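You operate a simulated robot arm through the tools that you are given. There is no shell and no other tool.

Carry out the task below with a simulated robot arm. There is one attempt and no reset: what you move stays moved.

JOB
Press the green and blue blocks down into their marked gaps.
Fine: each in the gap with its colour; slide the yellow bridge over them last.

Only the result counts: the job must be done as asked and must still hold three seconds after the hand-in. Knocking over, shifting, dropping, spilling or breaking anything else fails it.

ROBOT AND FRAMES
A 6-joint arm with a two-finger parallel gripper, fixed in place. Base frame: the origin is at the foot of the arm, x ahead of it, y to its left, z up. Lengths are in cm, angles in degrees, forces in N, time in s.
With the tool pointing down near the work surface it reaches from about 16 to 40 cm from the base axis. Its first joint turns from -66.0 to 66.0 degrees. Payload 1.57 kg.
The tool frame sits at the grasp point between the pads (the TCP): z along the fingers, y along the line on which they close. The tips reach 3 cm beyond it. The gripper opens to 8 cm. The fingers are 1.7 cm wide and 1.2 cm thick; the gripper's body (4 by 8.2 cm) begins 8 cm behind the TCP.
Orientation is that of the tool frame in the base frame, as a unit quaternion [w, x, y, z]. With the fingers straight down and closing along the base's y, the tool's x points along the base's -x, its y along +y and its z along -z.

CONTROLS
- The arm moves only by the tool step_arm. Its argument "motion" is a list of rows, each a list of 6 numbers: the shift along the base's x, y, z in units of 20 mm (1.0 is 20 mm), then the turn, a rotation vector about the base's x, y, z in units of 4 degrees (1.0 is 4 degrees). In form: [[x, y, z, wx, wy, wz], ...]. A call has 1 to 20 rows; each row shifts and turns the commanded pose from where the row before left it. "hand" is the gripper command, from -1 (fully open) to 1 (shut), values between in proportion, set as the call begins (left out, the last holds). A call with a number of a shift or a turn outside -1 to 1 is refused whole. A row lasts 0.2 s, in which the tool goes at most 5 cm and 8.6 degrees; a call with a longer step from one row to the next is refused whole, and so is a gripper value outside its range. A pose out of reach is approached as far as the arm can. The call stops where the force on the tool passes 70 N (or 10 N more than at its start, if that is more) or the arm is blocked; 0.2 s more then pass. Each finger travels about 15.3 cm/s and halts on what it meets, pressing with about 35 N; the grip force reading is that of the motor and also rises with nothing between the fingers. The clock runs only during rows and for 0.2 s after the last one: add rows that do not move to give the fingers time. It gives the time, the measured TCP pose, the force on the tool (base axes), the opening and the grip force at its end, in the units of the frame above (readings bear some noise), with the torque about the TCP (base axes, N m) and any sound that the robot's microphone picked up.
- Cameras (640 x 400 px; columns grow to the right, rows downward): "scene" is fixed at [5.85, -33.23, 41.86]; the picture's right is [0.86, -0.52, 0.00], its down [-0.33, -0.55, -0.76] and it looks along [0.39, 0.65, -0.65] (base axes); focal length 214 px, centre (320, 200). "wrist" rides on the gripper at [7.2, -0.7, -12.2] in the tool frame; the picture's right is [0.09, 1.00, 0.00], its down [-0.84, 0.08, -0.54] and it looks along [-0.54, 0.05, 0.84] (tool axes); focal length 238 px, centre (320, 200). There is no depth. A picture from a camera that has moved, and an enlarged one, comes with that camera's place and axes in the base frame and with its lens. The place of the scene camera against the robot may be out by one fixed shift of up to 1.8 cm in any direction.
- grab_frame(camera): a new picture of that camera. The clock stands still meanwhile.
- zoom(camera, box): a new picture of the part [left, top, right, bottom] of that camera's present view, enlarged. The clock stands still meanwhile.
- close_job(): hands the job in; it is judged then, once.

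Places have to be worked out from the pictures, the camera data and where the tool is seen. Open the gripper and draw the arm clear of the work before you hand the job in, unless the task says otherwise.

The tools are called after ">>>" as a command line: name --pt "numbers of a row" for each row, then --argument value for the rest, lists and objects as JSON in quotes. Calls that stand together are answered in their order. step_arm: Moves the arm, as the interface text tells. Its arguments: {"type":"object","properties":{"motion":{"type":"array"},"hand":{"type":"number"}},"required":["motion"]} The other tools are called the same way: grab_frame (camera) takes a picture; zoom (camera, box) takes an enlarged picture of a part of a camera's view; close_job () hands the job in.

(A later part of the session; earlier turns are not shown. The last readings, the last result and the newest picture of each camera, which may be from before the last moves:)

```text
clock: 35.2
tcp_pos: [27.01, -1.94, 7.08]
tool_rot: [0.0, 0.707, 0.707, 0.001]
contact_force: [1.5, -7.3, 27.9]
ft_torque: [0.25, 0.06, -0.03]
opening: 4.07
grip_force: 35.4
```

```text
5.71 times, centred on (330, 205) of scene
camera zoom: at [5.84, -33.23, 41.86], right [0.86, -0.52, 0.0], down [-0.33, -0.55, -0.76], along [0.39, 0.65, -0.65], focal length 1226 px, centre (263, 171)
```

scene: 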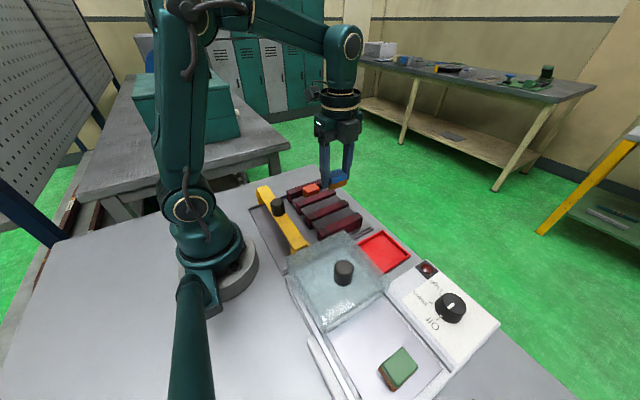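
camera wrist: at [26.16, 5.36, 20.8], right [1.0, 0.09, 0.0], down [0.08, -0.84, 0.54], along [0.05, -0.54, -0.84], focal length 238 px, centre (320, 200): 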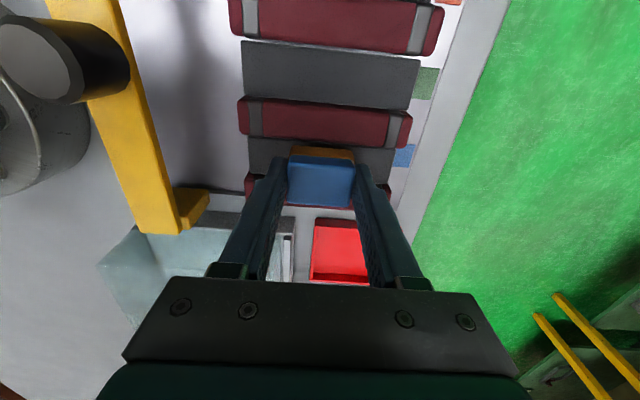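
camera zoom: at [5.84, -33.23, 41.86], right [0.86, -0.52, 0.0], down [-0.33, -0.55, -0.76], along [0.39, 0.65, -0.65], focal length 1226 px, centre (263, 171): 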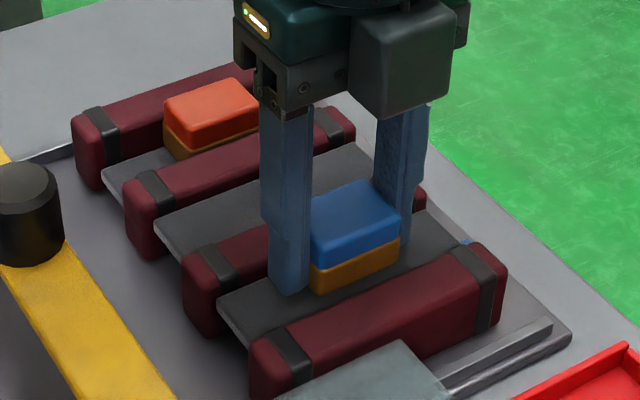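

Blue is resting on the grey strip, standing a bit prouder than red, and it slid up in the fingers under the load. I'll release it, rise clear, close the fingers, and then press it from above.

>>> step_arm --pt "0 0 0 0 0 0" --pt "0 0 0 0 0 0" --pt "0 0 0 0 0 0" --hand -0.6

>>> step_arm --pt "0 0 0.2 0 0 0" --pt "0 0 0.4 0 0 0" --pt "0 0 0.4 0 0 0" --pt "0 0 0.4 0 0 0" --pt "0 0 0.4 0 0 0" --pt "0 0 0.4 0 0 0" --pt "0 0 0.4 0 0 0" --pt "0 0 0 0 0 0"

>>> grab_frame --camera "wrist"

>>> zoom --camera "wrist" --box '[220, 40, 420, 220]'

>>> zoom --camera "scene" --box '[280, 170, 380, 240]'

```text
clock: 36.0
tcp_pos: [26.91, -1.86, 7.08]
tool_rot: [0.0, 0.706, 0.708, -0.001]
contact_force: [0.1, 0.8, 0.4]
ft_torque: [-0.02, 0.02, 0.0]
opening: 6.41
grip_force: 0.1
```

```text
clock: 37.8
tcp_pos: [26.84, -1.97, 12.32]
tool_rot: [0.0, 0.706, 0.708, 0.0]
contact_force: [-0.4, 0.1, -0.4]
ft_torque: [-0.02, 0.01, -0.01]
opening: 6.42
grip_force: 0.1
```

```text
taken
camera wrist: at [26.11, 5.33, 24.52], right [1.0, 0.09, 0.0], down [0.08, -0.84, 0.54], along [0.05, -0.54, -0.84], focal length 238 px, centre (320, 200)
```

wrist: 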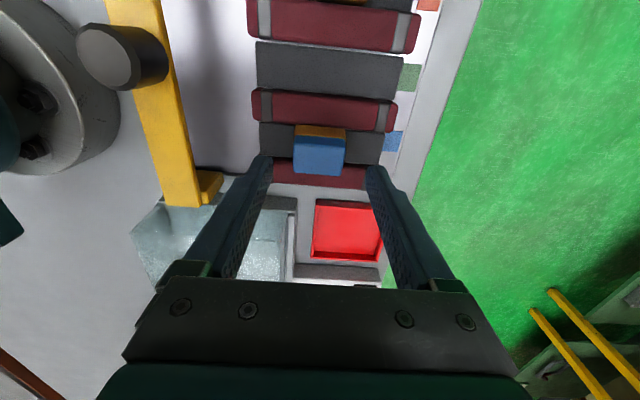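

```text
2.22 times, centred on (320, 130) of wrist
camera zoom: at [26.11, 5.33, 24.52], right [1.0, 0.09, 0.0], down [0.08, -0.84, 0.54], along [0.05, -0.54, -0.84], focal length 530 px, centre (320, 356)
```

zoom: 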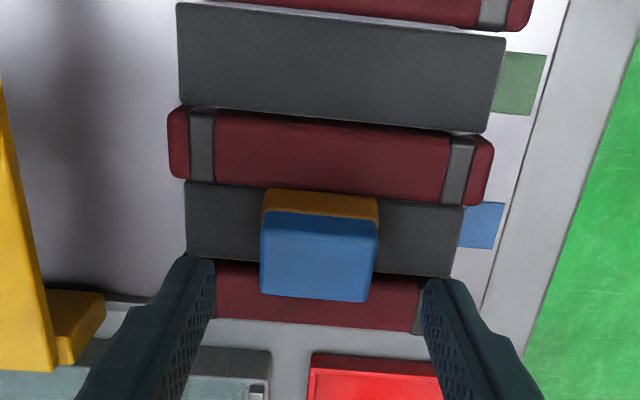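

```text
5.71 times, centred on (330, 205) of scene
camera zoom: at [5.85, -33.23, 41.86], right [0.86, -0.52, 0.0], down [-0.33, -0.55, -0.76], along [0.39, 0.65, -0.65], focal length 1226 px, centre (263, 171)
```

zoom: 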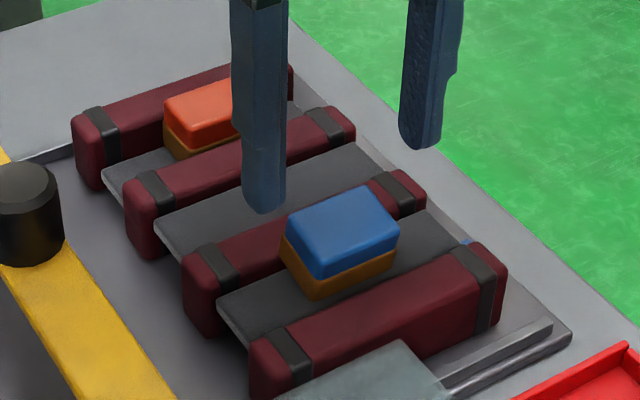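

Blue is sitting in its gap but still proud. I'll close the fingers and come down on it slowly to find its top height and then press.

>>> step_arm --pt "0 -0.08 0 0 0 0" --pt "0 0 0 0 0 0" --pt "0 0 0 0 0 0" --pt "0 0 -0.3 0 0 0" --pt "0 0 -0.3 0 0 0" --pt "0 0 -0.3 0 0 0" --pt "0 0 -0.2 0 0 0" --pt "0 0 0 0 0 0" --hand 1

>>> zoom --camera "wrist" --box '[220, 80, 420, 260]'

>>> zoom --camera "scene" --box '[280, 170, 380, 240]'

```text
clock: 39.6
tcp_pos: [26.88, -1.99, 10.25]
tool_rot: [0.001, 0.706, 0.708, 0.001]
contact_force: [-7.5, -7.4, 36.1]
ft_torque: [0.05, 0.29, 0.03]
opening: 0.0
grip_force: 21.4
```

```text
2.22 times, centred on (320, 170) of wrist
camera zoom: at [26.16, 5.14, 22.4], right [1.0, 0.09, 0.0], down [0.08, -0.84, 0.54], along [0.05, -0.54, -0.84], focal length 530 px, centre (320, 267)
```

zoom: 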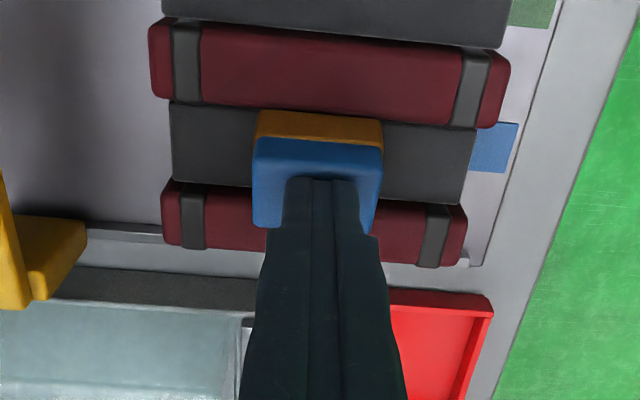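

```text
5.71 times, centred on (330, 205) of scene
camera zoom: at [5.84, -33.23, 41.86], right [0.86, -0.52, 0.0], down [-0.33, -0.55, -0.76], along [0.39, 0.65, -0.65], focal length 1226 px, centre (263, 171)
```

zoom: 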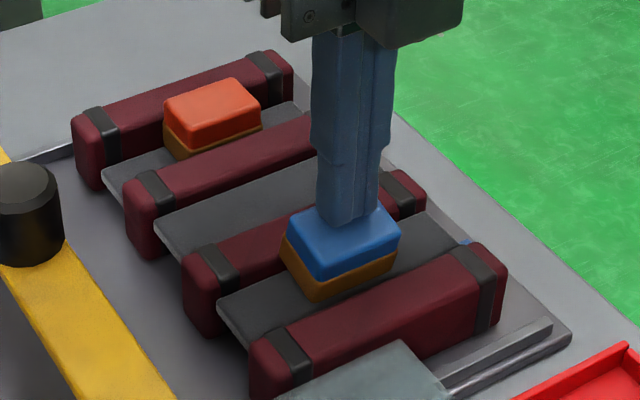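

Contact already at tip z≈7.2 with 36 N, so blue stands about 2 cm prouder than red and still has to be pressed in. I'll press in 1 mm steps, checking the force each time.

>>> step_arm --pt "0 0 -0.05 0 0 0" --pt "0 0 0 0 0 0"

>>> step_arm --pt "0 0 -0.05 0 0 0" --pt "0 0 0 0 0 0"

>>> step_arm --pt "0 0 -0.05 0 0 0" --pt "0 0 0 0 0 0"

```text
clock: 40.2
tcp_pos: [26.97, -2.04, 10.22]
tool_rot: [0.003, 0.706, 0.708, 0.0]
contact_force: [-11.6, -18.2, 62.1]
ft_torque: [0.02, 0.34, 0.03]
opening: 0.0
grip_force: 21.4
```

```text
clock: 40.6
tcp_pos: [26.93, -2.3, 10.22]
tool_rot: [0.004, 0.705, 0.709, 0.0]
contact_force: [-3.9, -5.5, 16.2]
ft_torque: [0.0, 0.13, 0.03]
opening: 0.02
grip_force: 21.6
stopped in row 1: the force on the tool passed its limit at 78 N (the readings are from after the stop); the commanded pose is now the measured one
```

```text
clock: 41.2
tcp_pos: [27.08, -2.18, 10.12]
tool_rot: [0.005, 0.706, 0.709, -0.001]
contact_force: [-11.3, -14.1, 48.6]
ft_torque: [-0.03, 0.35, 0.05]
opening: 0.0
grip_force: 21.1
```

The force hit the limit and the block didn't go down. The sideways forces suggest it is perched on the +y pad, tilted down toward -y. I'll lift off and take a proper look from the end of the gaps.

>>> step_arm --pt "0 0 0.3 0 0 0" --pt "0 0 0.5 0 0 0" --pt "0 0 0.5 0 0 0" --pt "0 0 0.5 0 0 0" --pt "0 0 0.5 0 0 0" --pt "0 0 0 0 0 0"

>>> grab_frame --camera "wrist"

>>> zoom --camera "wrist" --box '[230, 30, 410, 170]'

>>> zoom --camera "scene" --box '[270, 160, 380, 240]'

```text
clock: 42.6
tcp_pos: [27.0, -2.09, 14.73]
tool_rot: [0.004, 0.706, 0.708, 0.001]
contact_force: [0.6, -0.5, 0.4]
ft_torque: [0.02, 0.0, -0.04]
opening: 0.01
grip_force: 21.0
```

```text
taken
camera wrist: at [26.22, 5.05, 26.81], right [1.0, 0.1, 0.0], down [0.08, -0.83, 0.55], along [0.06, -0.54, -0.84], focal length 238 px, centre (320, 200)
```

wrist: 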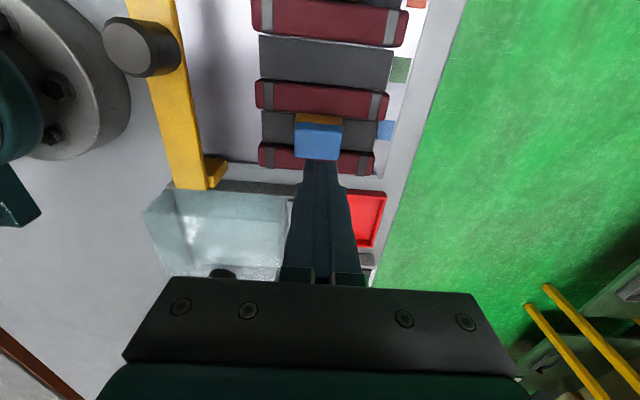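

```text
2.86 times, centred on (320, 100) of wrist
camera zoom: at [26.22, 5.05, 26.81], right [1.0, 0.1, 0.0], down [0.08, -0.83, 0.55], along [0.06, -0.54, -0.84], focal length 681 px, centre (320, 486)
```

zoom: 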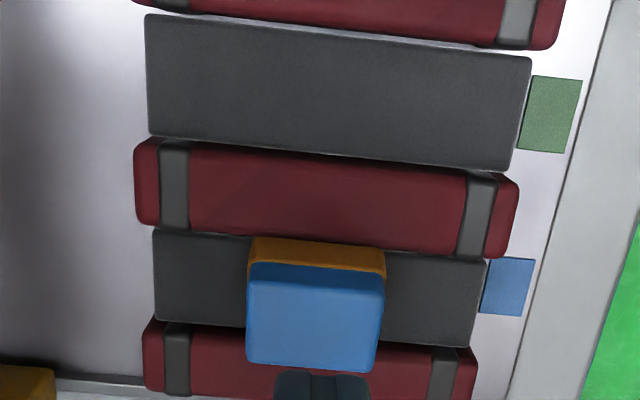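

```text
5.00 times, centred on (325, 200) of scene
camera zoom: at [5.85, -33.23, 41.86], right [0.86, -0.52, 0.0], down [-0.33, -0.55, -0.76], along [0.39, 0.65, -0.65], focal length 1072 px, centre (295, 200)
```

zoom: 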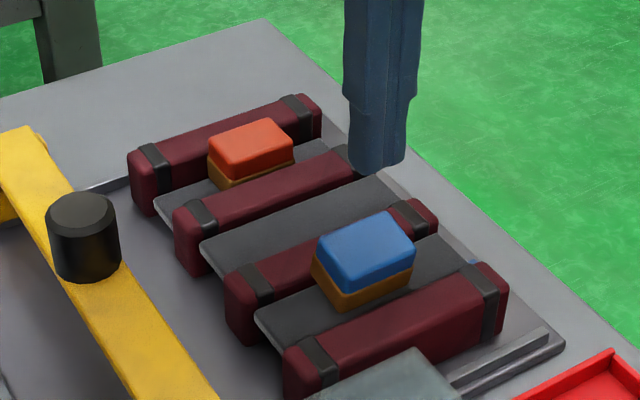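

Blue is tilted, its +y edge riding on the pad at y≈-0.4 while the -y edge has dropped in. It was set down about 0.3 cm too far toward +y. I'll reopen, straighten the tool's slight tilt, and come down over it to regrip.

>>> step_arm --pt "0 0.1 0 0.06 0.1 -0.04" --pt "0 0.1 -0.3 0 0 0" --pt "0 0 -0.5 0 0 0" --pt "0 0 -0.5 0 0 0" --pt "0 0 -0.5 0 0 0" --pt "0 0 -0.3 0 0 0" --pt "0 0 0 0 0 0" --pt "0 0 0 0 0 0" --hand -0.6

>>> zoom --camera "wrist" --box '[220, 80, 420, 260]'

>>> zoom --camera "scene" --box '[270, 160, 380, 240]'

```text
clock: 44.4
tcp_pos: [27.06, -1.75, 10.45]
tool_rot: [0.0, 0.707, 0.708, -0.001]
contact_force: [-1.0, 0.5, 0.4]
ft_torque: [0.0, 0.02, 0.02]
opening: 6.4
grip_force: 0.3
```

```text
2.22 times, centred on (320, 170) of wrist
camera zoom: at [26.28, 5.43, 22.6], right [1.0, 0.09, 0.0], down [0.08, -0.84, 0.54], along [0.05, -0.54, -0.84], focal length 530 px, centre (320, 267)
```

zoom: 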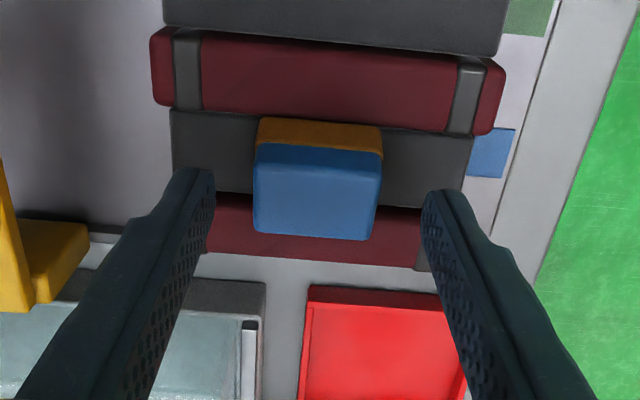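

```text
5.00 times, centred on (325, 200) of scene
camera zoom: at [5.85, -33.23, 41.86], right [0.86, -0.52, 0.0], down [-0.33, -0.55, -0.76], along [0.39, 0.65, -0.65], focal length 1072 px, centre (295, 200)
```

zoom: 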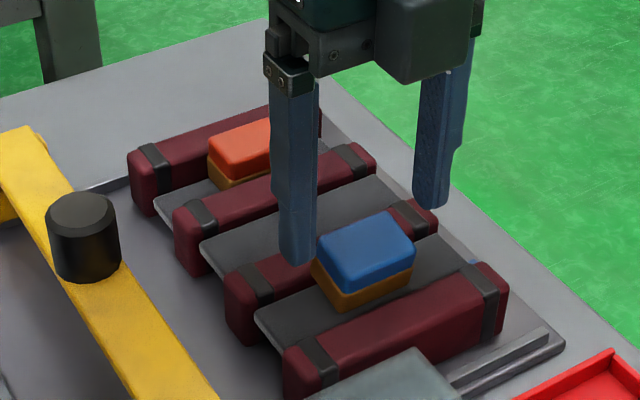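

The fingers straddle blue well (x≈27, y≈-1.75). I'll go down to TCP z≈7.5, grip, lift 2 cm, and check whether it is level in the hand.

>>> step_arm --pt "0 0 -0.4 0 0 0" --pt "0 0 -0.4 0 0 0" --pt "0 0 -0.4 0 0 0" --pt "0 0 -0.25 0 0 0" --pt "0 0 0 0 0 0"

>>> step_arm --pt "0 0 0 0 0 0" --pt "0 0 0 0 0 0" --pt "0 0 0 0 0 0" --pt "0 0 0 0 0 0" --hand 1

>>> step_arm --pt "0 0 0.05 0 0 0" --pt "0 0 0.1 0 0 0" --pt "0 0 0.15 0 0 0" --pt "0 0 0.2 0 0 0" --pt "0 0 0.3 0 0 0" --pt "0 0 0.2 0 0 0" --pt "0 0 0 0 0 0"

>>> zoom --camera "wrist" --box '[220, 100, 420, 260]'

>>> zoom --camera "scene" --box '[270, 160, 380, 240]'

```text
clock: 45.6
tcp_pos: [26.9, -1.82, 7.6]
tool_rot: [0.001, 0.706, 0.708, -0.002]
contact_force: [-0.3, 0.4, -0.5]
ft_torque: [-0.02, -0.01, -0.02]
opening: 6.39
grip_force: 0.1
```

```text
clock: 46.6
tcp_pos: [26.92, -1.72, 7.54]
tool_rot: [-0.001, 0.706, 0.708, -0.001]
contact_force: [-0.7, 0.7, -0.1]
ft_torque: [0.01, 0.0, 0.02]
opening: 4.07
grip_force: 35.2
```

```text
clock: 48.2
tcp_pos: [27.0, -1.88, 9.54]
tool_rot: [-0.001, 0.706, 0.708, -0.001]
contact_force: [1.1, 0.0, -0.5]
ft_torque: [0.01, 0.0, 0.0]
opening: 4.1
grip_force: 34.8
```

```text
2.50 times, centred on (320, 180) of wrist
camera zoom: at [26.28, 5.41, 21.75], right [1.0, 0.09, 0.0], down [0.08, -0.84, 0.54], along [0.05, -0.54, -0.84], focal length 596 px, centre (320, 250)
```

zoom: 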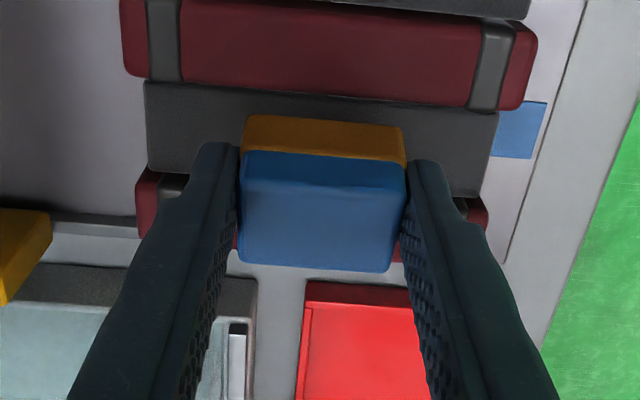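

```text
5.00 times, centred on (325, 200) of scene
camera zoom: at [5.85, -33.23, 41.86], right [0.86, -0.52, 0.0], down [-0.33, -0.55, -0.76], along [0.39, 0.65, -0.65], focal length 1072 px, centre (295, 200)
```

zoom: 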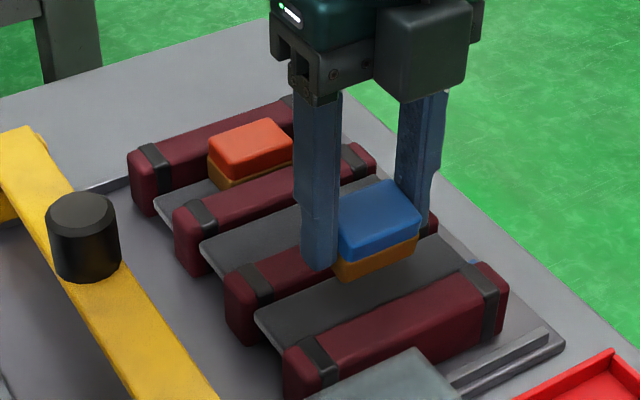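

Blue is in the hand but tilted about 12° (+y side up), matching how it was perched. I'll rotate the tool -12° about x so the block becomes level, then measure again.

>>> step_arm --pt "0 0 0.2 -0.7 0 0" --pt "0 0 0.1 -0.7 0 0" --pt "0 0 0 -0.8 0 0" --pt "0 0 0 -0.8 0 0" --pt "0 0 0 0 0 0"

>>> zoom --camera "wrist" --box '[220, 80, 420, 260]'

>>> zoom --camera "scene" --box '[290, 160, 370, 220]'

```text
clock: 49.4
tcp_pos: [26.96, -1.71, 10.09]
tool_rot: [0.074, 0.703, 0.704, -0.075]
contact_force: [-0.2, 1.2, -0.9]
ft_torque: [-0.01, -0.02, -0.01]
opening: 4.11
grip_force: 35.2
```

```text
2.22 times, centred on (320, 170) of wrist
camera zoom: at [26.28, 7.8, 20.57], right [1.0, 0.09, -0.02], down [0.08, -0.7, 0.71], along [0.05, -0.7, -0.71], focal length 530 px, centre (320, 267)
```

zoom: 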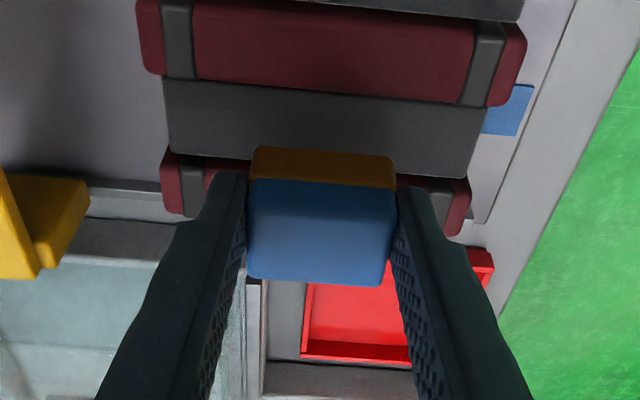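

```text
6.67 times, centred on (330, 190) of scene
camera zoom: at [5.85, -33.23, 41.86], right [0.86, -0.52, 0.0], down [-0.33, -0.55, -0.76], along [0.39, 0.65, -0.65], focal length 1430 px, centre (253, 267)
```

zoom: 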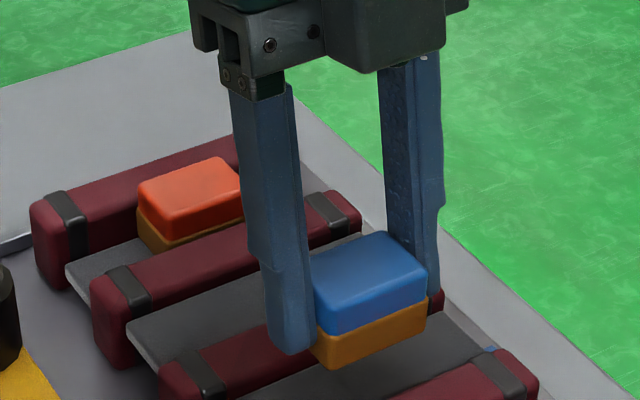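

Blue now looks level (parallel to red). I'll lower it by 2 cm so its base is just above the pads, where I can compare its edges directly with the gap.

>>> step_arm --pt "0 0 -0.3 0 0 0" --pt "0 0 -0.3 0 0 0" --pt "0 0 -0.2 0 0 0" --pt "0 0 -0.2 0 0 0" --pt "0 0 0 0 0 0"

>>> zoom --camera "wrist" --box '[230, 90, 410, 240]'

>>> zoom --camera "scene" --box '[290, 170, 370, 230]'

```text
clock: 50.6
tcp_pos: [26.97, -1.8, 8.14]
tool_rot: [0.074, 0.703, 0.703, -0.075]
contact_force: [-1.7, 0.2, -1.4]
ft_torque: [0.01, -0.01, -0.01]
opening: 4.11
grip_force: 34.4
```

```text
2.67 times, centred on (320, 165) of wrist
camera zoom: at [26.27, 7.83, 18.53], right [1.0, 0.09, -0.02], down [0.08, -0.7, 0.7], along [0.05, -0.7, -0.71], focal length 636 px, centre (320, 293)
```

zoom: 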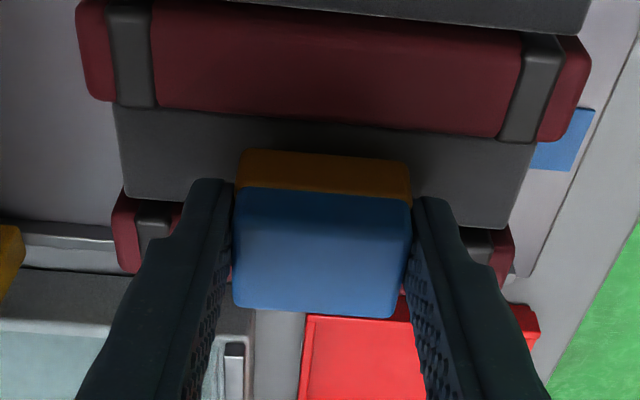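

```text
6.67 times, centred on (330, 200) of scene
camera zoom: at [5.85, -33.23, 41.86], right [0.86, -0.52, 0.0], down [-0.33, -0.55, -0.76], along [0.39, 0.65, -0.65], focal length 1430 px, centre (253, 200)
```

zoom: 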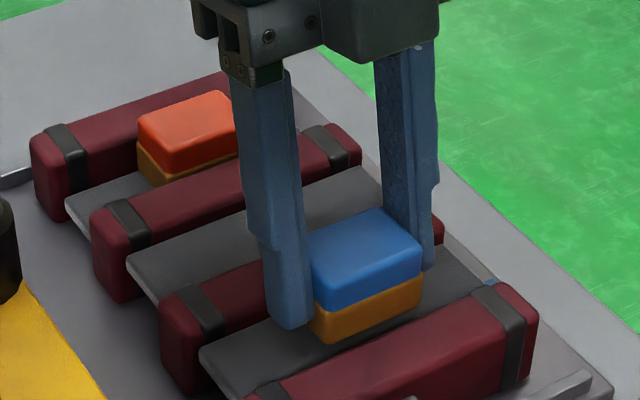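

The block's +y base edge is now clear of the +y pad. I need to see the -y side, so I'll zoom in more tightly on the gap edges next to the block.

>>> zoom --camera "wrist" --box '[255, 110, 335, 170]'

>>> zoom --camera "wrist" --box '[370, 120, 450, 210]'

>>> zoom --camera "scene" --box '[315, 190, 355, 225]'

```text
6.67 times, centred on (295, 140) of wrist
camera zoom: at [26.27, 7.83, 18.53], right [1.0, 0.09, -0.02], down [0.08, -0.7, 0.7], along [0.05, -0.7, -0.71], focal length 1589 px, centre (487, 600)
```

zoom: 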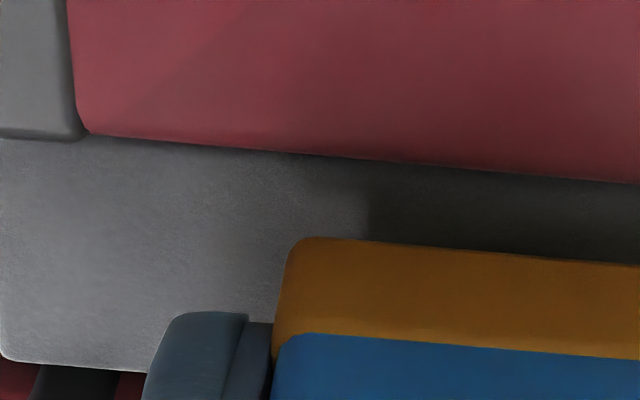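

```text
4.44 times, centred on (410, 165) of wrist
camera zoom: at [26.27, 7.83, 18.53], right [1.0, 0.09, -0.02], down [0.08, -0.7, 0.7], along [0.05, -0.7, -0.71], focal length 1059 px, centre (-80, 356)
```

zoom: 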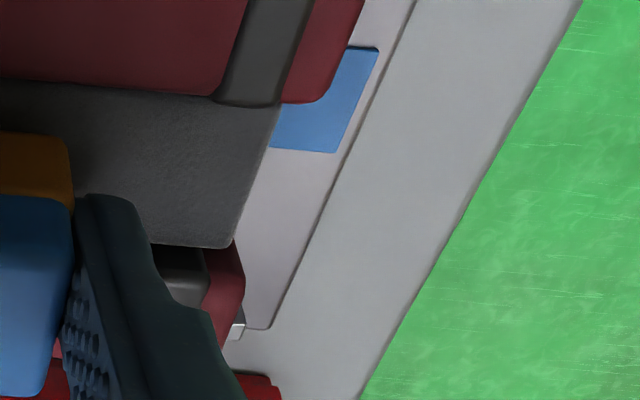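

```text
11.43 times, centred on (335, 208) of scene
camera zoom: at [5.85, -33.23, 41.86], right [0.86, -0.52, 0.0], down [-0.33, -0.55, -0.76], along [0.39, 0.65, -0.65], focal length 2451 px, centre (149, 114)
```

zoom: 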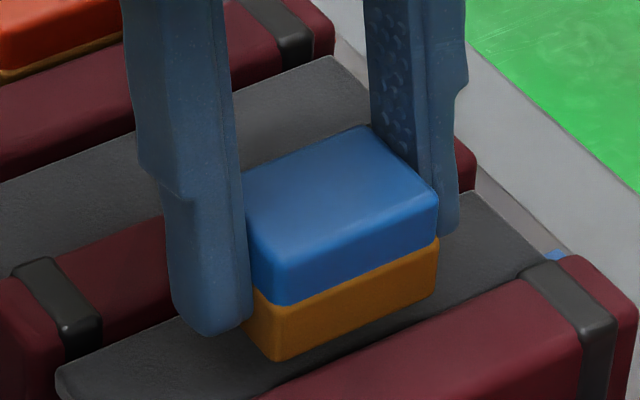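

Combining both views, blue's base spans about y -3.7 to -0.8 (centre -2.25), while the gap runs about -3.65 to -0.3 (centre -1.97). I'll shift +0.26 in y and lower gently while watching the force.

>>> step_arm --pt "0 0.13 0 0 0 0" --pt "0 0 -0.1 0 0 0" --pt "0 0 -0.1 0 0 0" --pt "0 0 -0.1 0 0 0" --pt "0 0 0 0 0 0"

>>> step_arm --pt "0 0 -0.1 0 0 0" --pt "0 0 0 0 0 0"

```text
clock: 51.8
tcp_pos: [26.98, -1.5, 7.51]
tool_rot: [0.074, 0.703, 0.703, -0.075]
contact_force: [0.8, 0.1, -0.2]
ft_torque: [0.02, -0.03, 0.01]
opening: 4.07
grip_force: 35.1
```

```text
clock: 52.4
tcp_pos: [27.09, -1.55, 7.26]
tool_rot: [0.073, 0.703, 0.704, -0.075]
contact_force: [-0.7, 0.1, -0.6]
ft_torque: [0.02, -0.01, -0.01]
opening: 4.12
grip_force: 35.0
```

No contact with the base at about z=4.1, so it is entering the gap freely. Continuing down in 2 mm steps.

>>> step_arm --pt "0 0 -0.1 0 0 0" --pt "0 0 0 0 0 0"

>>> step_arm --pt "0 0 -0.1 0 0 0" --pt "0 0 0 0 0 0"

>>> step_arm --pt "0 0 -0.1 0 0 0" --pt "0 0 0 0 0 0"

```text
clock: 53.0
tcp_pos: [27.07, -1.55, 7.08]
tool_rot: [0.074, 0.702, 0.704, -0.075]
contact_force: [-0.9, -0.2, 2.1]
ft_torque: [-0.07, -0.1, 0.04]
opening: 4.09
grip_force: 35.2
```

```text
clock: 53.6
tcp_pos: [27.01, -1.5, 6.94]
tool_rot: [0.075, 0.702, 0.704, -0.075]
contact_force: [0.5, 0.4, 3.0]
ft_torque: [-0.08, -0.09, 0.02]
opening: 4.11
grip_force: 34.7
```

```text
clock: 54.2
tcp_pos: [26.98, -1.55, 6.72]
tool_rot: [0.073, 0.703, 0.704, -0.075]
contact_force: [0.7, -0.4, 1.1]
ft_torque: [-0.01, -0.07, 0.05]
opening: 4.1
grip_force: 34.8
```

Only 2–3 N of soft resistance, and the block is inside the gap. I'll keep pushing down in small steps.

>>> step_arm --pt "0 0 -0.1 0 0 0" --pt "0 0 0 0 0 0"

>>> step_arm --pt "0 0 -0.1 0 0 0" --pt "0 0 0 0 0 0"

>>> zoom --camera "scene" --box '[280, 170, 370, 235]'

>>> zoom --camera "wrist" --box '[230, 90, 410, 240]'

```text
clock: 54.8
tcp_pos: [26.96, -1.58, 6.55]
tool_rot: [0.073, 0.702, 0.704, -0.075]
contact_force: [0.3, -0.1, 1.1]
ft_torque: [-0.08, -0.07, -0.01]
opening: 4.09
grip_force: 34.9
```

```text
clock: 55.4
tcp_pos: [26.97, -1.49, 6.3]
tool_rot: [0.074, 0.702, 0.704, -0.076]
contact_force: [-1.6, -0.3, 1.8]
ft_torque: [-0.06, -0.04, -0.02]
opening: 4.1
grip_force: 34.8
```

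```text
6.15 times, centred on (325, 202) of scene
camera zoom: at [5.85, -33.23, 41.86], right [0.86, -0.52, 0.0], down [-0.33, -0.55, -0.76], along [0.39, 0.65, -0.65], focal length 1320 px, centre (289, 185)
```

zoom: 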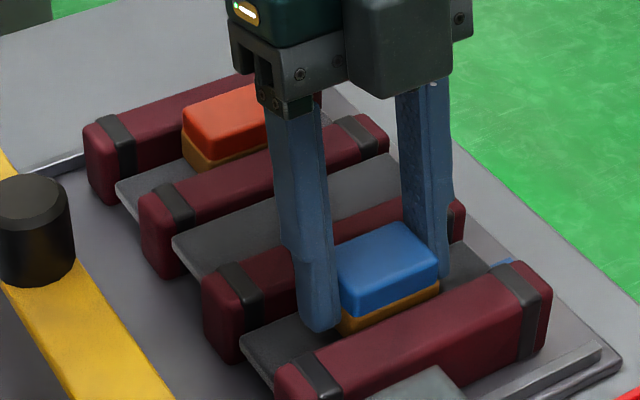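

```text
2.67 times, centred on (320, 165) of wrist
camera zoom: at [26.28, 8.05, 16.75], right [1.0, 0.09, -0.02], down [0.08, -0.7, 0.7], along [0.05, -0.7, -0.71], focal length 636 px, centre (320, 293)
```

zoom: 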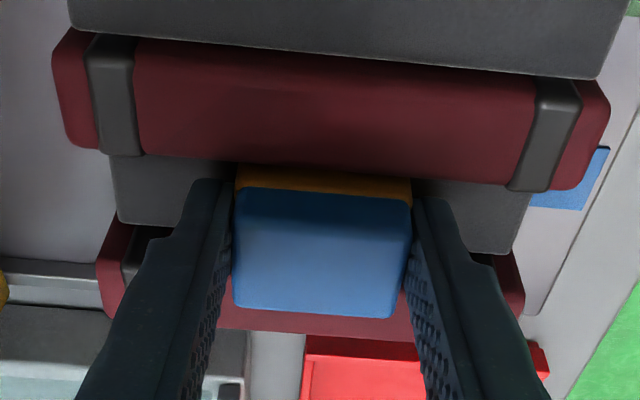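

Blue is sliding in cleanly and the sprung strip is sinking with it. I'll continue pressing in small steps until it bottoms out or reaches red's level.

>>> step_arm --pt "0 0 -0.1 0 0 0" --pt "0 0 0 0 0 0"

>>> step_arm --pt "0 0 -0.1 0 0 0" --pt "0 0 0 0 0 0"

>>> step_arm --pt "0 0 -0.1 0 0 0" --pt "0 0 0 0 0 0"

```text
clock: 56.0
tcp_pos: [27.03, -1.5, 6.03]
tool_rot: [0.073, 0.702, 0.704, -0.074]
contact_force: [-1.0, -0.3, 3.1]
ft_torque: [-0.08, -0.01, 0.0]
opening: 4.09
grip_force: 34.7
```

```text
clock: 56.6
tcp_pos: [27.11, -1.57, 5.93]
tool_rot: [0.074, 0.703, 0.703, -0.075]
contact_force: [-3.0, -1.5, 17.8]
ft_torque: [-0.34, 0.03, -0.03]
opening: 4.09
grip_force: 35.5
```

```text
clock: 57.2
tcp_pos: [27.02, -1.52, 5.72]
tool_rot: [0.074, 0.702, 0.704, -0.075]
contact_force: [-2.9, -2.1, 30.5]
ft_torque: [-0.21, 0.06, -0.02]
opening: 4.07
grip_force: 34.9
```

The force is now climbing (18 N, then 30 N) at TCP z≈5.75. I'll look at how deep blue sits compared with red.

>>> zoom --camera "scene" --box '[280, 170, 370, 235]'

>>> zoom --camera "wrist" --box '[230, 90, 410, 240]'

```text
6.15 times, centred on (325, 202) of scene
camera zoom: at [5.84, -33.23, 41.86], right [0.86, -0.52, 0.0], down [-0.33, -0.55, -0.76], along [0.39, 0.65, -0.65], focal length 1320 px, centre (289, 185)
```

zoom: 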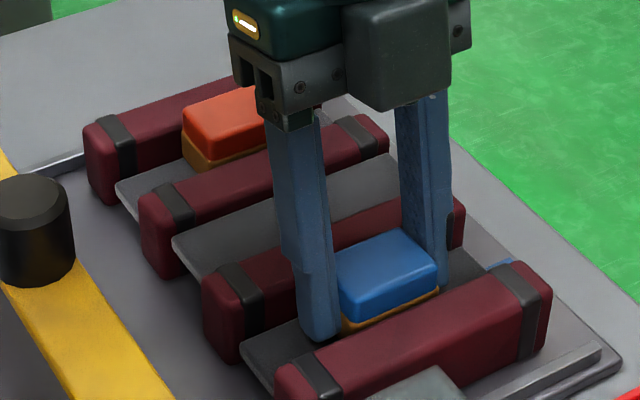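

```text
2.67 times, centred on (320, 165) of wrist
camera zoom: at [26.28, 8.07, 16.18], right [1.0, 0.09, -0.02], down [0.08, -0.7, 0.71], along [0.05, -0.7, -0.71], focal length 636 px, centre (320, 293)
```

zoom: 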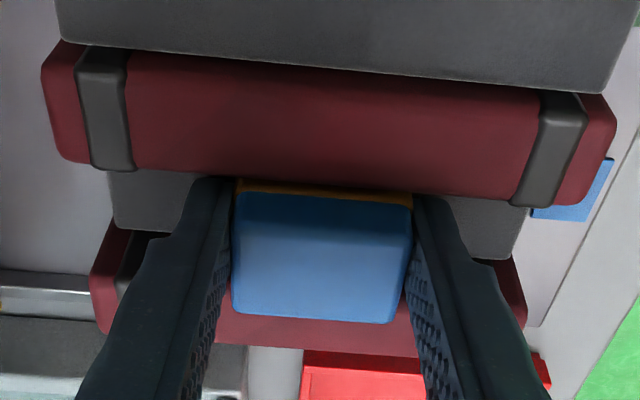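

Blue is nearly flush (top z≈5.2, about red's height) and seems to be at its stop. I'll release it, rise clear, square the tool, and check whether it stays down.

>>> step_arm --pt "0 0 0 0 0 0" --pt "0 0 0 0 0 0" --pt "0 0 0 0 0 0" --hand -0.5

>>> step_arm --pt "0 0 0.2 0 0 0" --pt "0 0 0.4 0 0 0" --pt "0 0 0.5 0 0 0" --pt "0 0 0.5 0 0 0" --pt "0 0 0.5 0 0 0" --pt "0 0 0.5 1 0 0" --pt "0 0 0.5 1 0 0" --pt "0 0 0.4 1 0 0" --pt "0 0 0 0 0 0"

>>> grab_frame --camera "wrist"

>>> zoom --camera "wrist" --box '[230, 20, 410, 160]'

>>> zoom --camera "scene" --box '[270, 170, 370, 240]'

```text
clock: 58.0
tcp_pos: [26.89, -1.41, 5.73]
tool_rot: [0.074, 0.703, 0.703, -0.076]
contact_force: [-15.9, 6.8, 24.2]
ft_torque: [0.29, -0.15, 0.2]
opening: 4.57
grip_force: 0.0
```

```text
clock: 60.0
tcp_pos: [26.95, -1.51, 12.72]
tool_rot: [0.0, 0.707, 0.707, -0.001]
contact_force: [-0.3, 0.4, 0.2]
ft_torque: [0.0, 0.0, -0.01]
opening: 5.98
grip_force: 0.0
```

```text
taken
camera wrist: at [26.29, 5.69, 24.97], right [1.0, 0.09, 0.0], down [0.08, -0.84, 0.54], along [0.05, -0.54, -0.84], focal length 238 px, centre (320, 200)
```

wrist: 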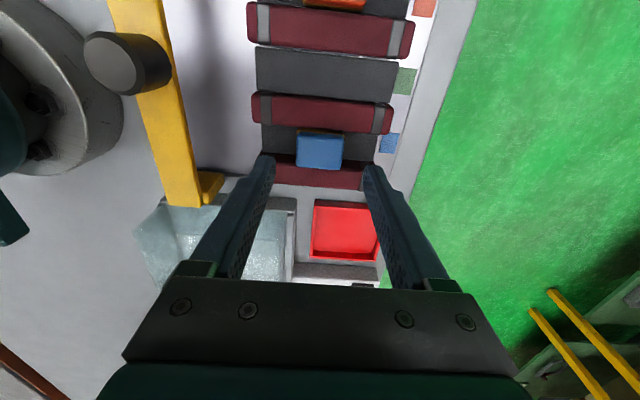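

```text
2.86 times, centred on (320, 90) of wrist
camera zoom: at [26.29, 5.69, 24.97], right [1.0, 0.09, 0.0], down [0.08, -0.84, 0.54], along [0.05, -0.54, -0.84], focal length 681 px, centre (320, 514)
```

zoom: 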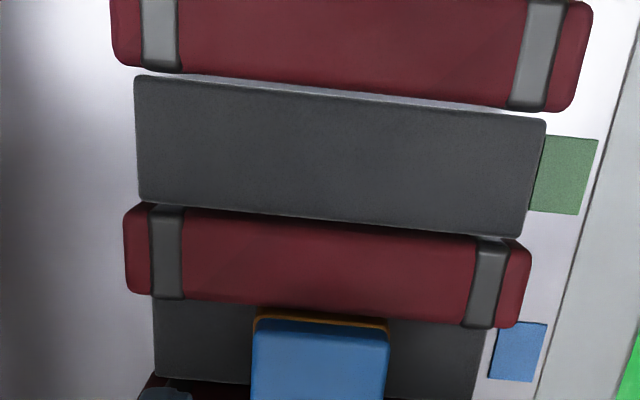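

```text
5.71 times, centred on (320, 205) of scene
camera zoom: at [5.85, -33.23, 41.86], right [0.86, -0.52, 0.0], down [-0.33, -0.55, -0.76], along [0.39, 0.65, -0.65], focal length 1226 px, centre (320, 171)
```

zoom: 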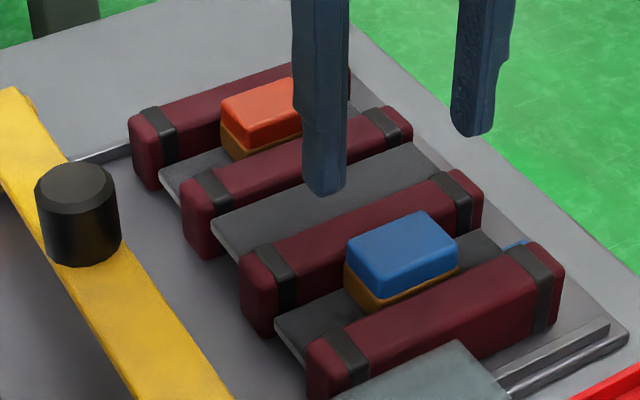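

Blue stays down after release and looks level with red. To be sure it is fully seated, I'll close the fingers and press squarely on its top.

>>> step_arm --pt "0 -0.23 0 0 0 0" --pt "0 0 0 0 0 0" --pt "0 0 -0.3 0 0 0" --pt "0 0 -0.5 0 0 0" --pt "0 0 -0.5 0 0 0" --pt "0 0 -0.4 0 0 0" --pt "0 0 0 0 0 0" --hand 1

>>> zoom --camera "wrist" --box '[230, 80, 410, 220]'

>>> zoom --camera "scene" --box '[270, 170, 370, 240]'

```text
clock: 61.6
tcp_pos: [27.03, -1.82, 9.36]
tool_rot: [0.0, 0.706, 0.708, -0.001]
contact_force: [0.3, 0.2, 0.3]
ft_torque: [0.05, -0.03, -0.01]
opening: 0.03
grip_force: 21.3
```

```text
2.86 times, centred on (320, 150) of wrist
camera zoom: at [26.26, 5.26, 21.54], right [1.0, 0.09, 0.0], down [0.08, -0.84, 0.54], along [0.05, -0.54, -0.84], focal length 681 px, centre (320, 343)
```

zoom: 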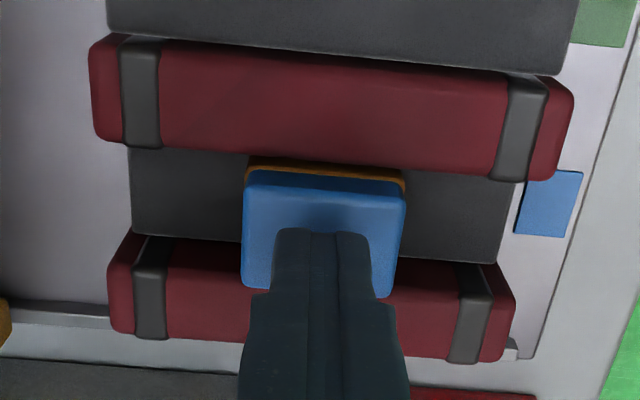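

```text
5.71 times, centred on (320, 205) of scene
camera zoom: at [5.85, -33.23, 41.86], right [0.86, -0.52, 0.0], down [-0.33, -0.55, -0.76], along [0.39, 0.65, -0.65], focal length 1226 px, centre (320, 171)
```

zoom: 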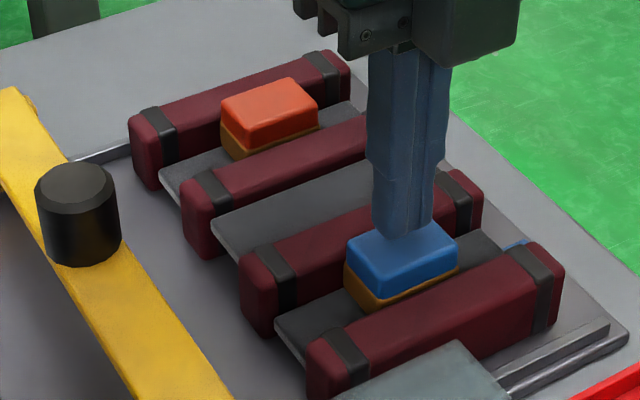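

The tips are above blue with no contact at z≈6.35. Lowering in small steps to find the top and press.

>>> step_arm --pt "0 0 -0.15 0 0 0" --pt "0 0 0 0 0 0"

>>> step_arm --pt "0 0 -0.1 0 0 0" --pt "0 0 0 0 0 0"

>>> step_arm --pt "0 0 -0.1 0 0 0" --pt "0 0 0 0 0 0"

>>> step_arm --pt "0 0 -0.1 0 0 0" --pt "0 0 0 0 0 0"

```text
clock: 62.2
tcp_pos: [27.02, -1.95, 9.08]
tool_rot: [0.001, 0.706, 0.708, -0.001]
contact_force: [0.0, -0.1, 1.1]
ft_torque: [0.01, 0.0, -0.01]
opening: 0.0
grip_force: 21.6
```

```text
clock: 62.8
tcp_pos: [27.02, -1.98, 8.88]
tool_rot: [-0.001, 0.706, 0.708, -0.002]
contact_force: [-0.2, 0.0, -0.4]
ft_torque: [0.02, 0.0, 0.02]
opening: 0.0
grip_force: 21.3
```

```text
clock: 63.4
tcp_pos: [27.0, -1.99, 8.69]
tool_rot: [0.0, 0.706, 0.708, -0.001]
contact_force: [-0.2, 0.2, -0.1]
ft_torque: [0.02, 0.0, -0.01]
opening: 0.02
grip_force: 21.4
```

```text
clock: 64.0
tcp_pos: [27.01, -1.9, 8.46]
tool_rot: [0.001, 0.706, 0.709, 0.0]
contact_force: [-8.7, 3.9, 38.9]
ft_torque: [0.14, 0.24, -0.04]
opening: 0.0
grip_force: 21.1
```

Contact at tip z≈5.5, rising to 39 N within 2 mm, which feels like a firm seat. I'll press one more millimetre to see if it gives.

>>> step_arm --pt "0 0 -0.04 0 0 0" --pt "0 0 0 0 0 0" --pt "0 0 0 0 0 0"

>>> step_arm --pt "0 0 -0.03 0 0 0" --pt "0 0 0 0 0 0" --pt "0 0 0 0 0 0"

```text
clock: 64.8
tcp_pos: [27.03, -1.93, 8.39]
tool_rot: [0.001, 0.706, 0.708, 0.0]
contact_force: [-11.2, 0.6, 64.6]
ft_torque: [0.04, 0.36, -0.01]
opening: 0.0
grip_force: 21.5
```

```text
clock: 65.3
tcp_pos: [27.15, -1.96, 8.47]
tool_rot: [0.003, 0.706, 0.708, 0.001]
contact_force: [-7.0, 0.7, 25.2]
ft_torque: [0.09, 0.25, -0.03]
opening: 0.02
grip_force: 21.4
stopped in row 2: the force on the tool passed its limit at 76 N (the readings are from after the stop); the commanded pose is now the measured one
```

At 76 N blue doesn't give any more, so it is fully seated. I'll lift off, square the tool, and travel back over the tray for green.

>>> step_arm --pt "0 0 0.3 0 0 0" --pt "0 0 0.5 0.04 0.08 -0.04" --pt "0 0 0.7 0 0 0" --pt "0 0 0.7 0 0 0" --pt "0 0 0.7 0 0 0" --pt "0 0 0.7 0 0 0" --pt "0 0 0.5 0 0 0" --pt "0 0 0.2 0 0 0" --pt "0 0 0 0 0 0"

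>>> zoom --camera "scene" --box '[270, 160, 380, 240]'

>>> zoom --camera "wrist" --box '[230, 0, 420, 150]'

```text
clock: 67.3
tcp_pos: [27.1, -1.96, 16.98]
tool_rot: [-0.001, 0.708, 0.707, 0.0]
contact_force: [-0.2, 0.5, -0.2]
ft_torque: [0.01, 0.01, 0.0]
opening: 0.01
grip_force: 20.9
```

```text
5.00 times, centred on (325, 200) of scene
camera zoom: at [5.85, -33.23, 41.86], right [0.86, -0.52, 0.0], down [-0.33, -0.55, -0.76], along [0.39, 0.65, -0.65], focal length 1072 px, centre (295, 200)
```

zoom: 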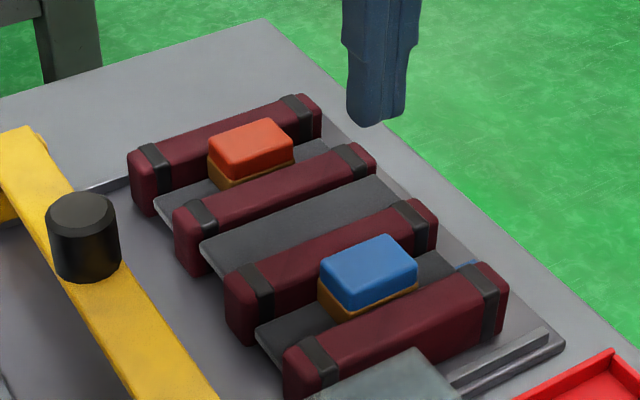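

```text
2.67 times, centred on (325, 75) of wrist
camera zoom: at [26.39, 5.26, 29.28], right [1.0, 0.09, 0.0], down [0.08, -0.84, 0.54], along [0.05, -0.54, -0.84], focal length 636 px, centre (307, 533)
```

zoom: 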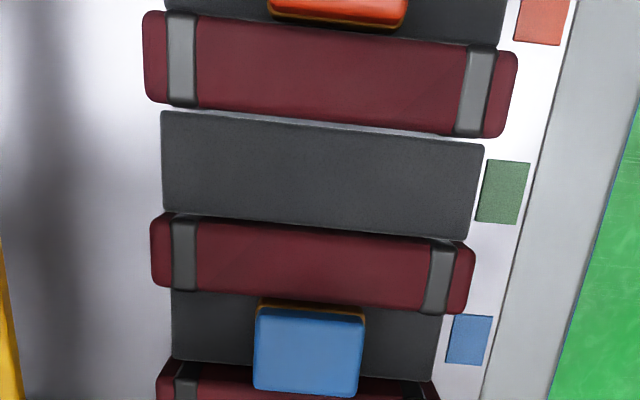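

Blue sits level in its gap at x≈27.1, matching red at about 27.0. Now I travel to above green at about (17.5, -31.85), opening the gripper on the way.

>>> step_arm --pt "-0.1 -0.3 0 0 0 0" --pt "-0.2 -0.6 0 0 0 0" --pt "-0.25 -0.8 0 0 0 0" --pt "-0.25 -0.8 0 0 0 0" --pt "-0.25 -0.8 0 0 0 0" --pt "-0.25 -0.8 0 0 0 0" --pt "-0.25 -0.8 0 0 0 0" --pt "-0.25 -0.8 0 0 0 0" --pt "-0.25 -0.8 0 0 0 0" --pt "-0.25 -0.8 0 0 0 0" --pt "-0.25 -0.8 0 0 0 0" --pt "-0.25 -0.8 0 0 0 0" --pt "-0.25 -0.8 0 0 0 0" --pt "-0.25 -0.8 0 0 0 0" --pt "-0.25 -0.8 0 0 0 0" --pt "-0.25 -0.8 0 0 0 0" --pt "-0.25 -0.8 0 0 0 0" --pt "-0.25 -0.8 0 0 0 0" --pt "-0.25 -0.8 0 0 0 0" --pt "-0.25 -0.45 0 0 0 0" --hand -0.6

>>> step_arm --pt "0 0 -0.4 0 0 0" --pt "0 0 -0.5 0 0 0" --pt "0 0 -0.5 0 0 0" --pt "0 0 -0.5 0 0 0" --pt "0 0 -0.3 0 0 0" --pt "0 0 0 0 0 0"

>>> grab_frame --camera "wrist"

>>> zoom --camera "wrist" --box '[230, 70, 410, 210]'

```text
clock: 71.5
tcp_pos: [17.43, -31.9, 17.01]
tool_rot: [-0.001, 0.707, 0.707, 0.0]
contact_force: [-0.8, 1.0, -0.5]
ft_torque: [0.0, -0.01, 0.01]
opening: 6.38
grip_force: 0.1
```

```text
clock: 72.9
tcp_pos: [17.6, -31.78, 12.61]
tool_rot: [-0.003, 0.708, 0.707, -0.001]
contact_force: [-0.4, 0.4, 0.5]
ft_torque: [0.01, 0.03, -0.01]
opening: 6.39
grip_force: 0.0
```

```text
taken
camera wrist: at [16.85, -24.66, 24.88], right [1.0, 0.09, 0.0], down [0.08, -0.84, 0.54], along [0.05, -0.54, -0.84], focal length 238 px, centre (320, 200)
```

wrist: 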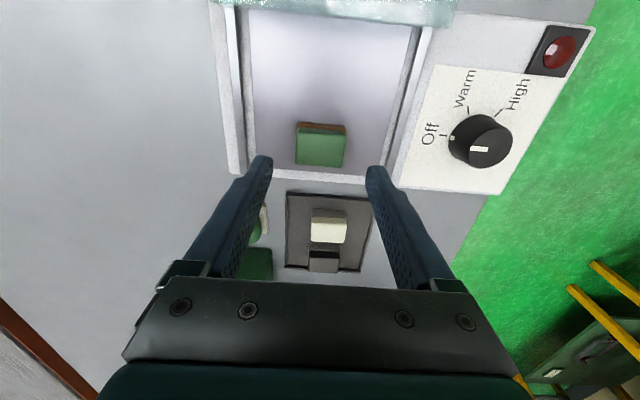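

```text
2.86 times, centred on (320, 140) of wrist
camera zoom: at [16.85, -24.66, 24.88], right [1.0, 0.09, 0.0], down [0.08, -0.84, 0.54], along [0.05, -0.54, -0.84], focal length 681 px, centre (320, 371)
```

zoom: 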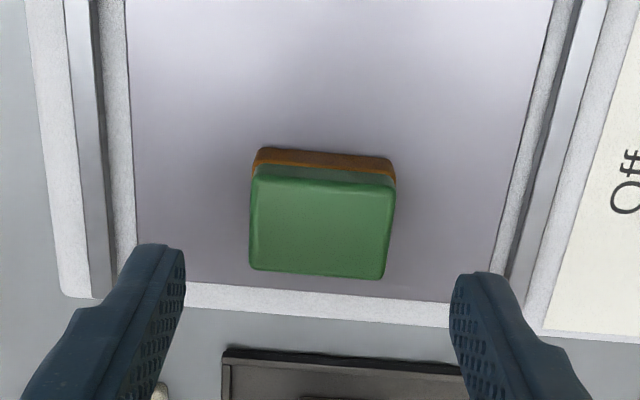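

Green is centred under the tool at (17.5, -31.87). I'll lower to TCP z≈6.75, grip, then lift gently as worked for blue.

>>> step_arm --pt "0 0 -0.4 0 0 0" --pt "0 0 -0.6 0 0 0" --pt "0 0 -0.6 0 0 0" --pt "0 0 -0.6 0 0 0" --pt "0 0 -0.4 0 0 0" --pt "0 0 -0.3 0 0 0" --pt "0 0 0 0 0 0"

>>> step_arm --pt "0 0 0 0 0 0" --pt "0 0 0 0 0 0" --pt "0 0 0 0 0 0" --pt "0 0 0 0 0 0" --hand 1

>>> step_arm --pt "0 0 0.05 0 0 0" --pt "0 0 0.1 0 0 0" --pt "0 0 0.15 0 0 0" --pt "0 0 0.2 0 0 0" --pt "0 0 0.3 0 0 0" --pt "0 0 0.2 0 0 0" --pt "0 0 0 0 0 0"

>>> zoom --camera "wrist" --box '[220, 100, 420, 260]'

```text
clock: 74.5
tcp_pos: [17.45, -31.74, 6.85]
tool_rot: [-0.002, 0.708, 0.706, -0.001]
contact_force: [0.1, 0.6, 0.2]
ft_torque: [-0.04, -0.02, 0.0]
opening: 6.43
grip_force: 0.0
```

```text
clock: 75.5
tcp_pos: [17.41, -31.97, 6.85]
tool_rot: [-0.002, 0.709, 0.706, -0.001]
contact_force: [1.0, -0.1, 0.5]
ft_torque: [-0.04, 0.01, -0.04]
opening: 4.1
grip_force: 35.3
```

```text
clock: 77.1
tcp_pos: [17.42, -31.88, 8.84]
tool_rot: [-0.002, 0.707, 0.707, 0.0]
contact_force: [-0.8, -0.1, -1.0]
ft_torque: [0.02, 0.01, 0.02]
opening: 4.09
grip_force: 34.8
```

```text
2.50 times, centred on (320, 180) of wrist
camera zoom: at [16.78, -24.68, 21.07], right [1.0, 0.09, 0.0], down [0.08, -0.84, 0.54], along [0.05, -0.54, -0.84], focal length 596 px, centre (320, 250)
```

zoom: 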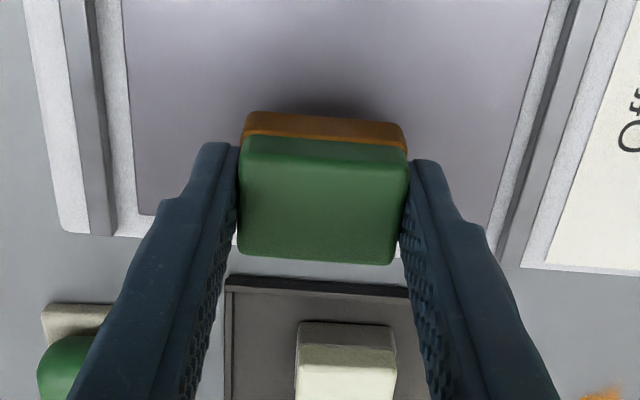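

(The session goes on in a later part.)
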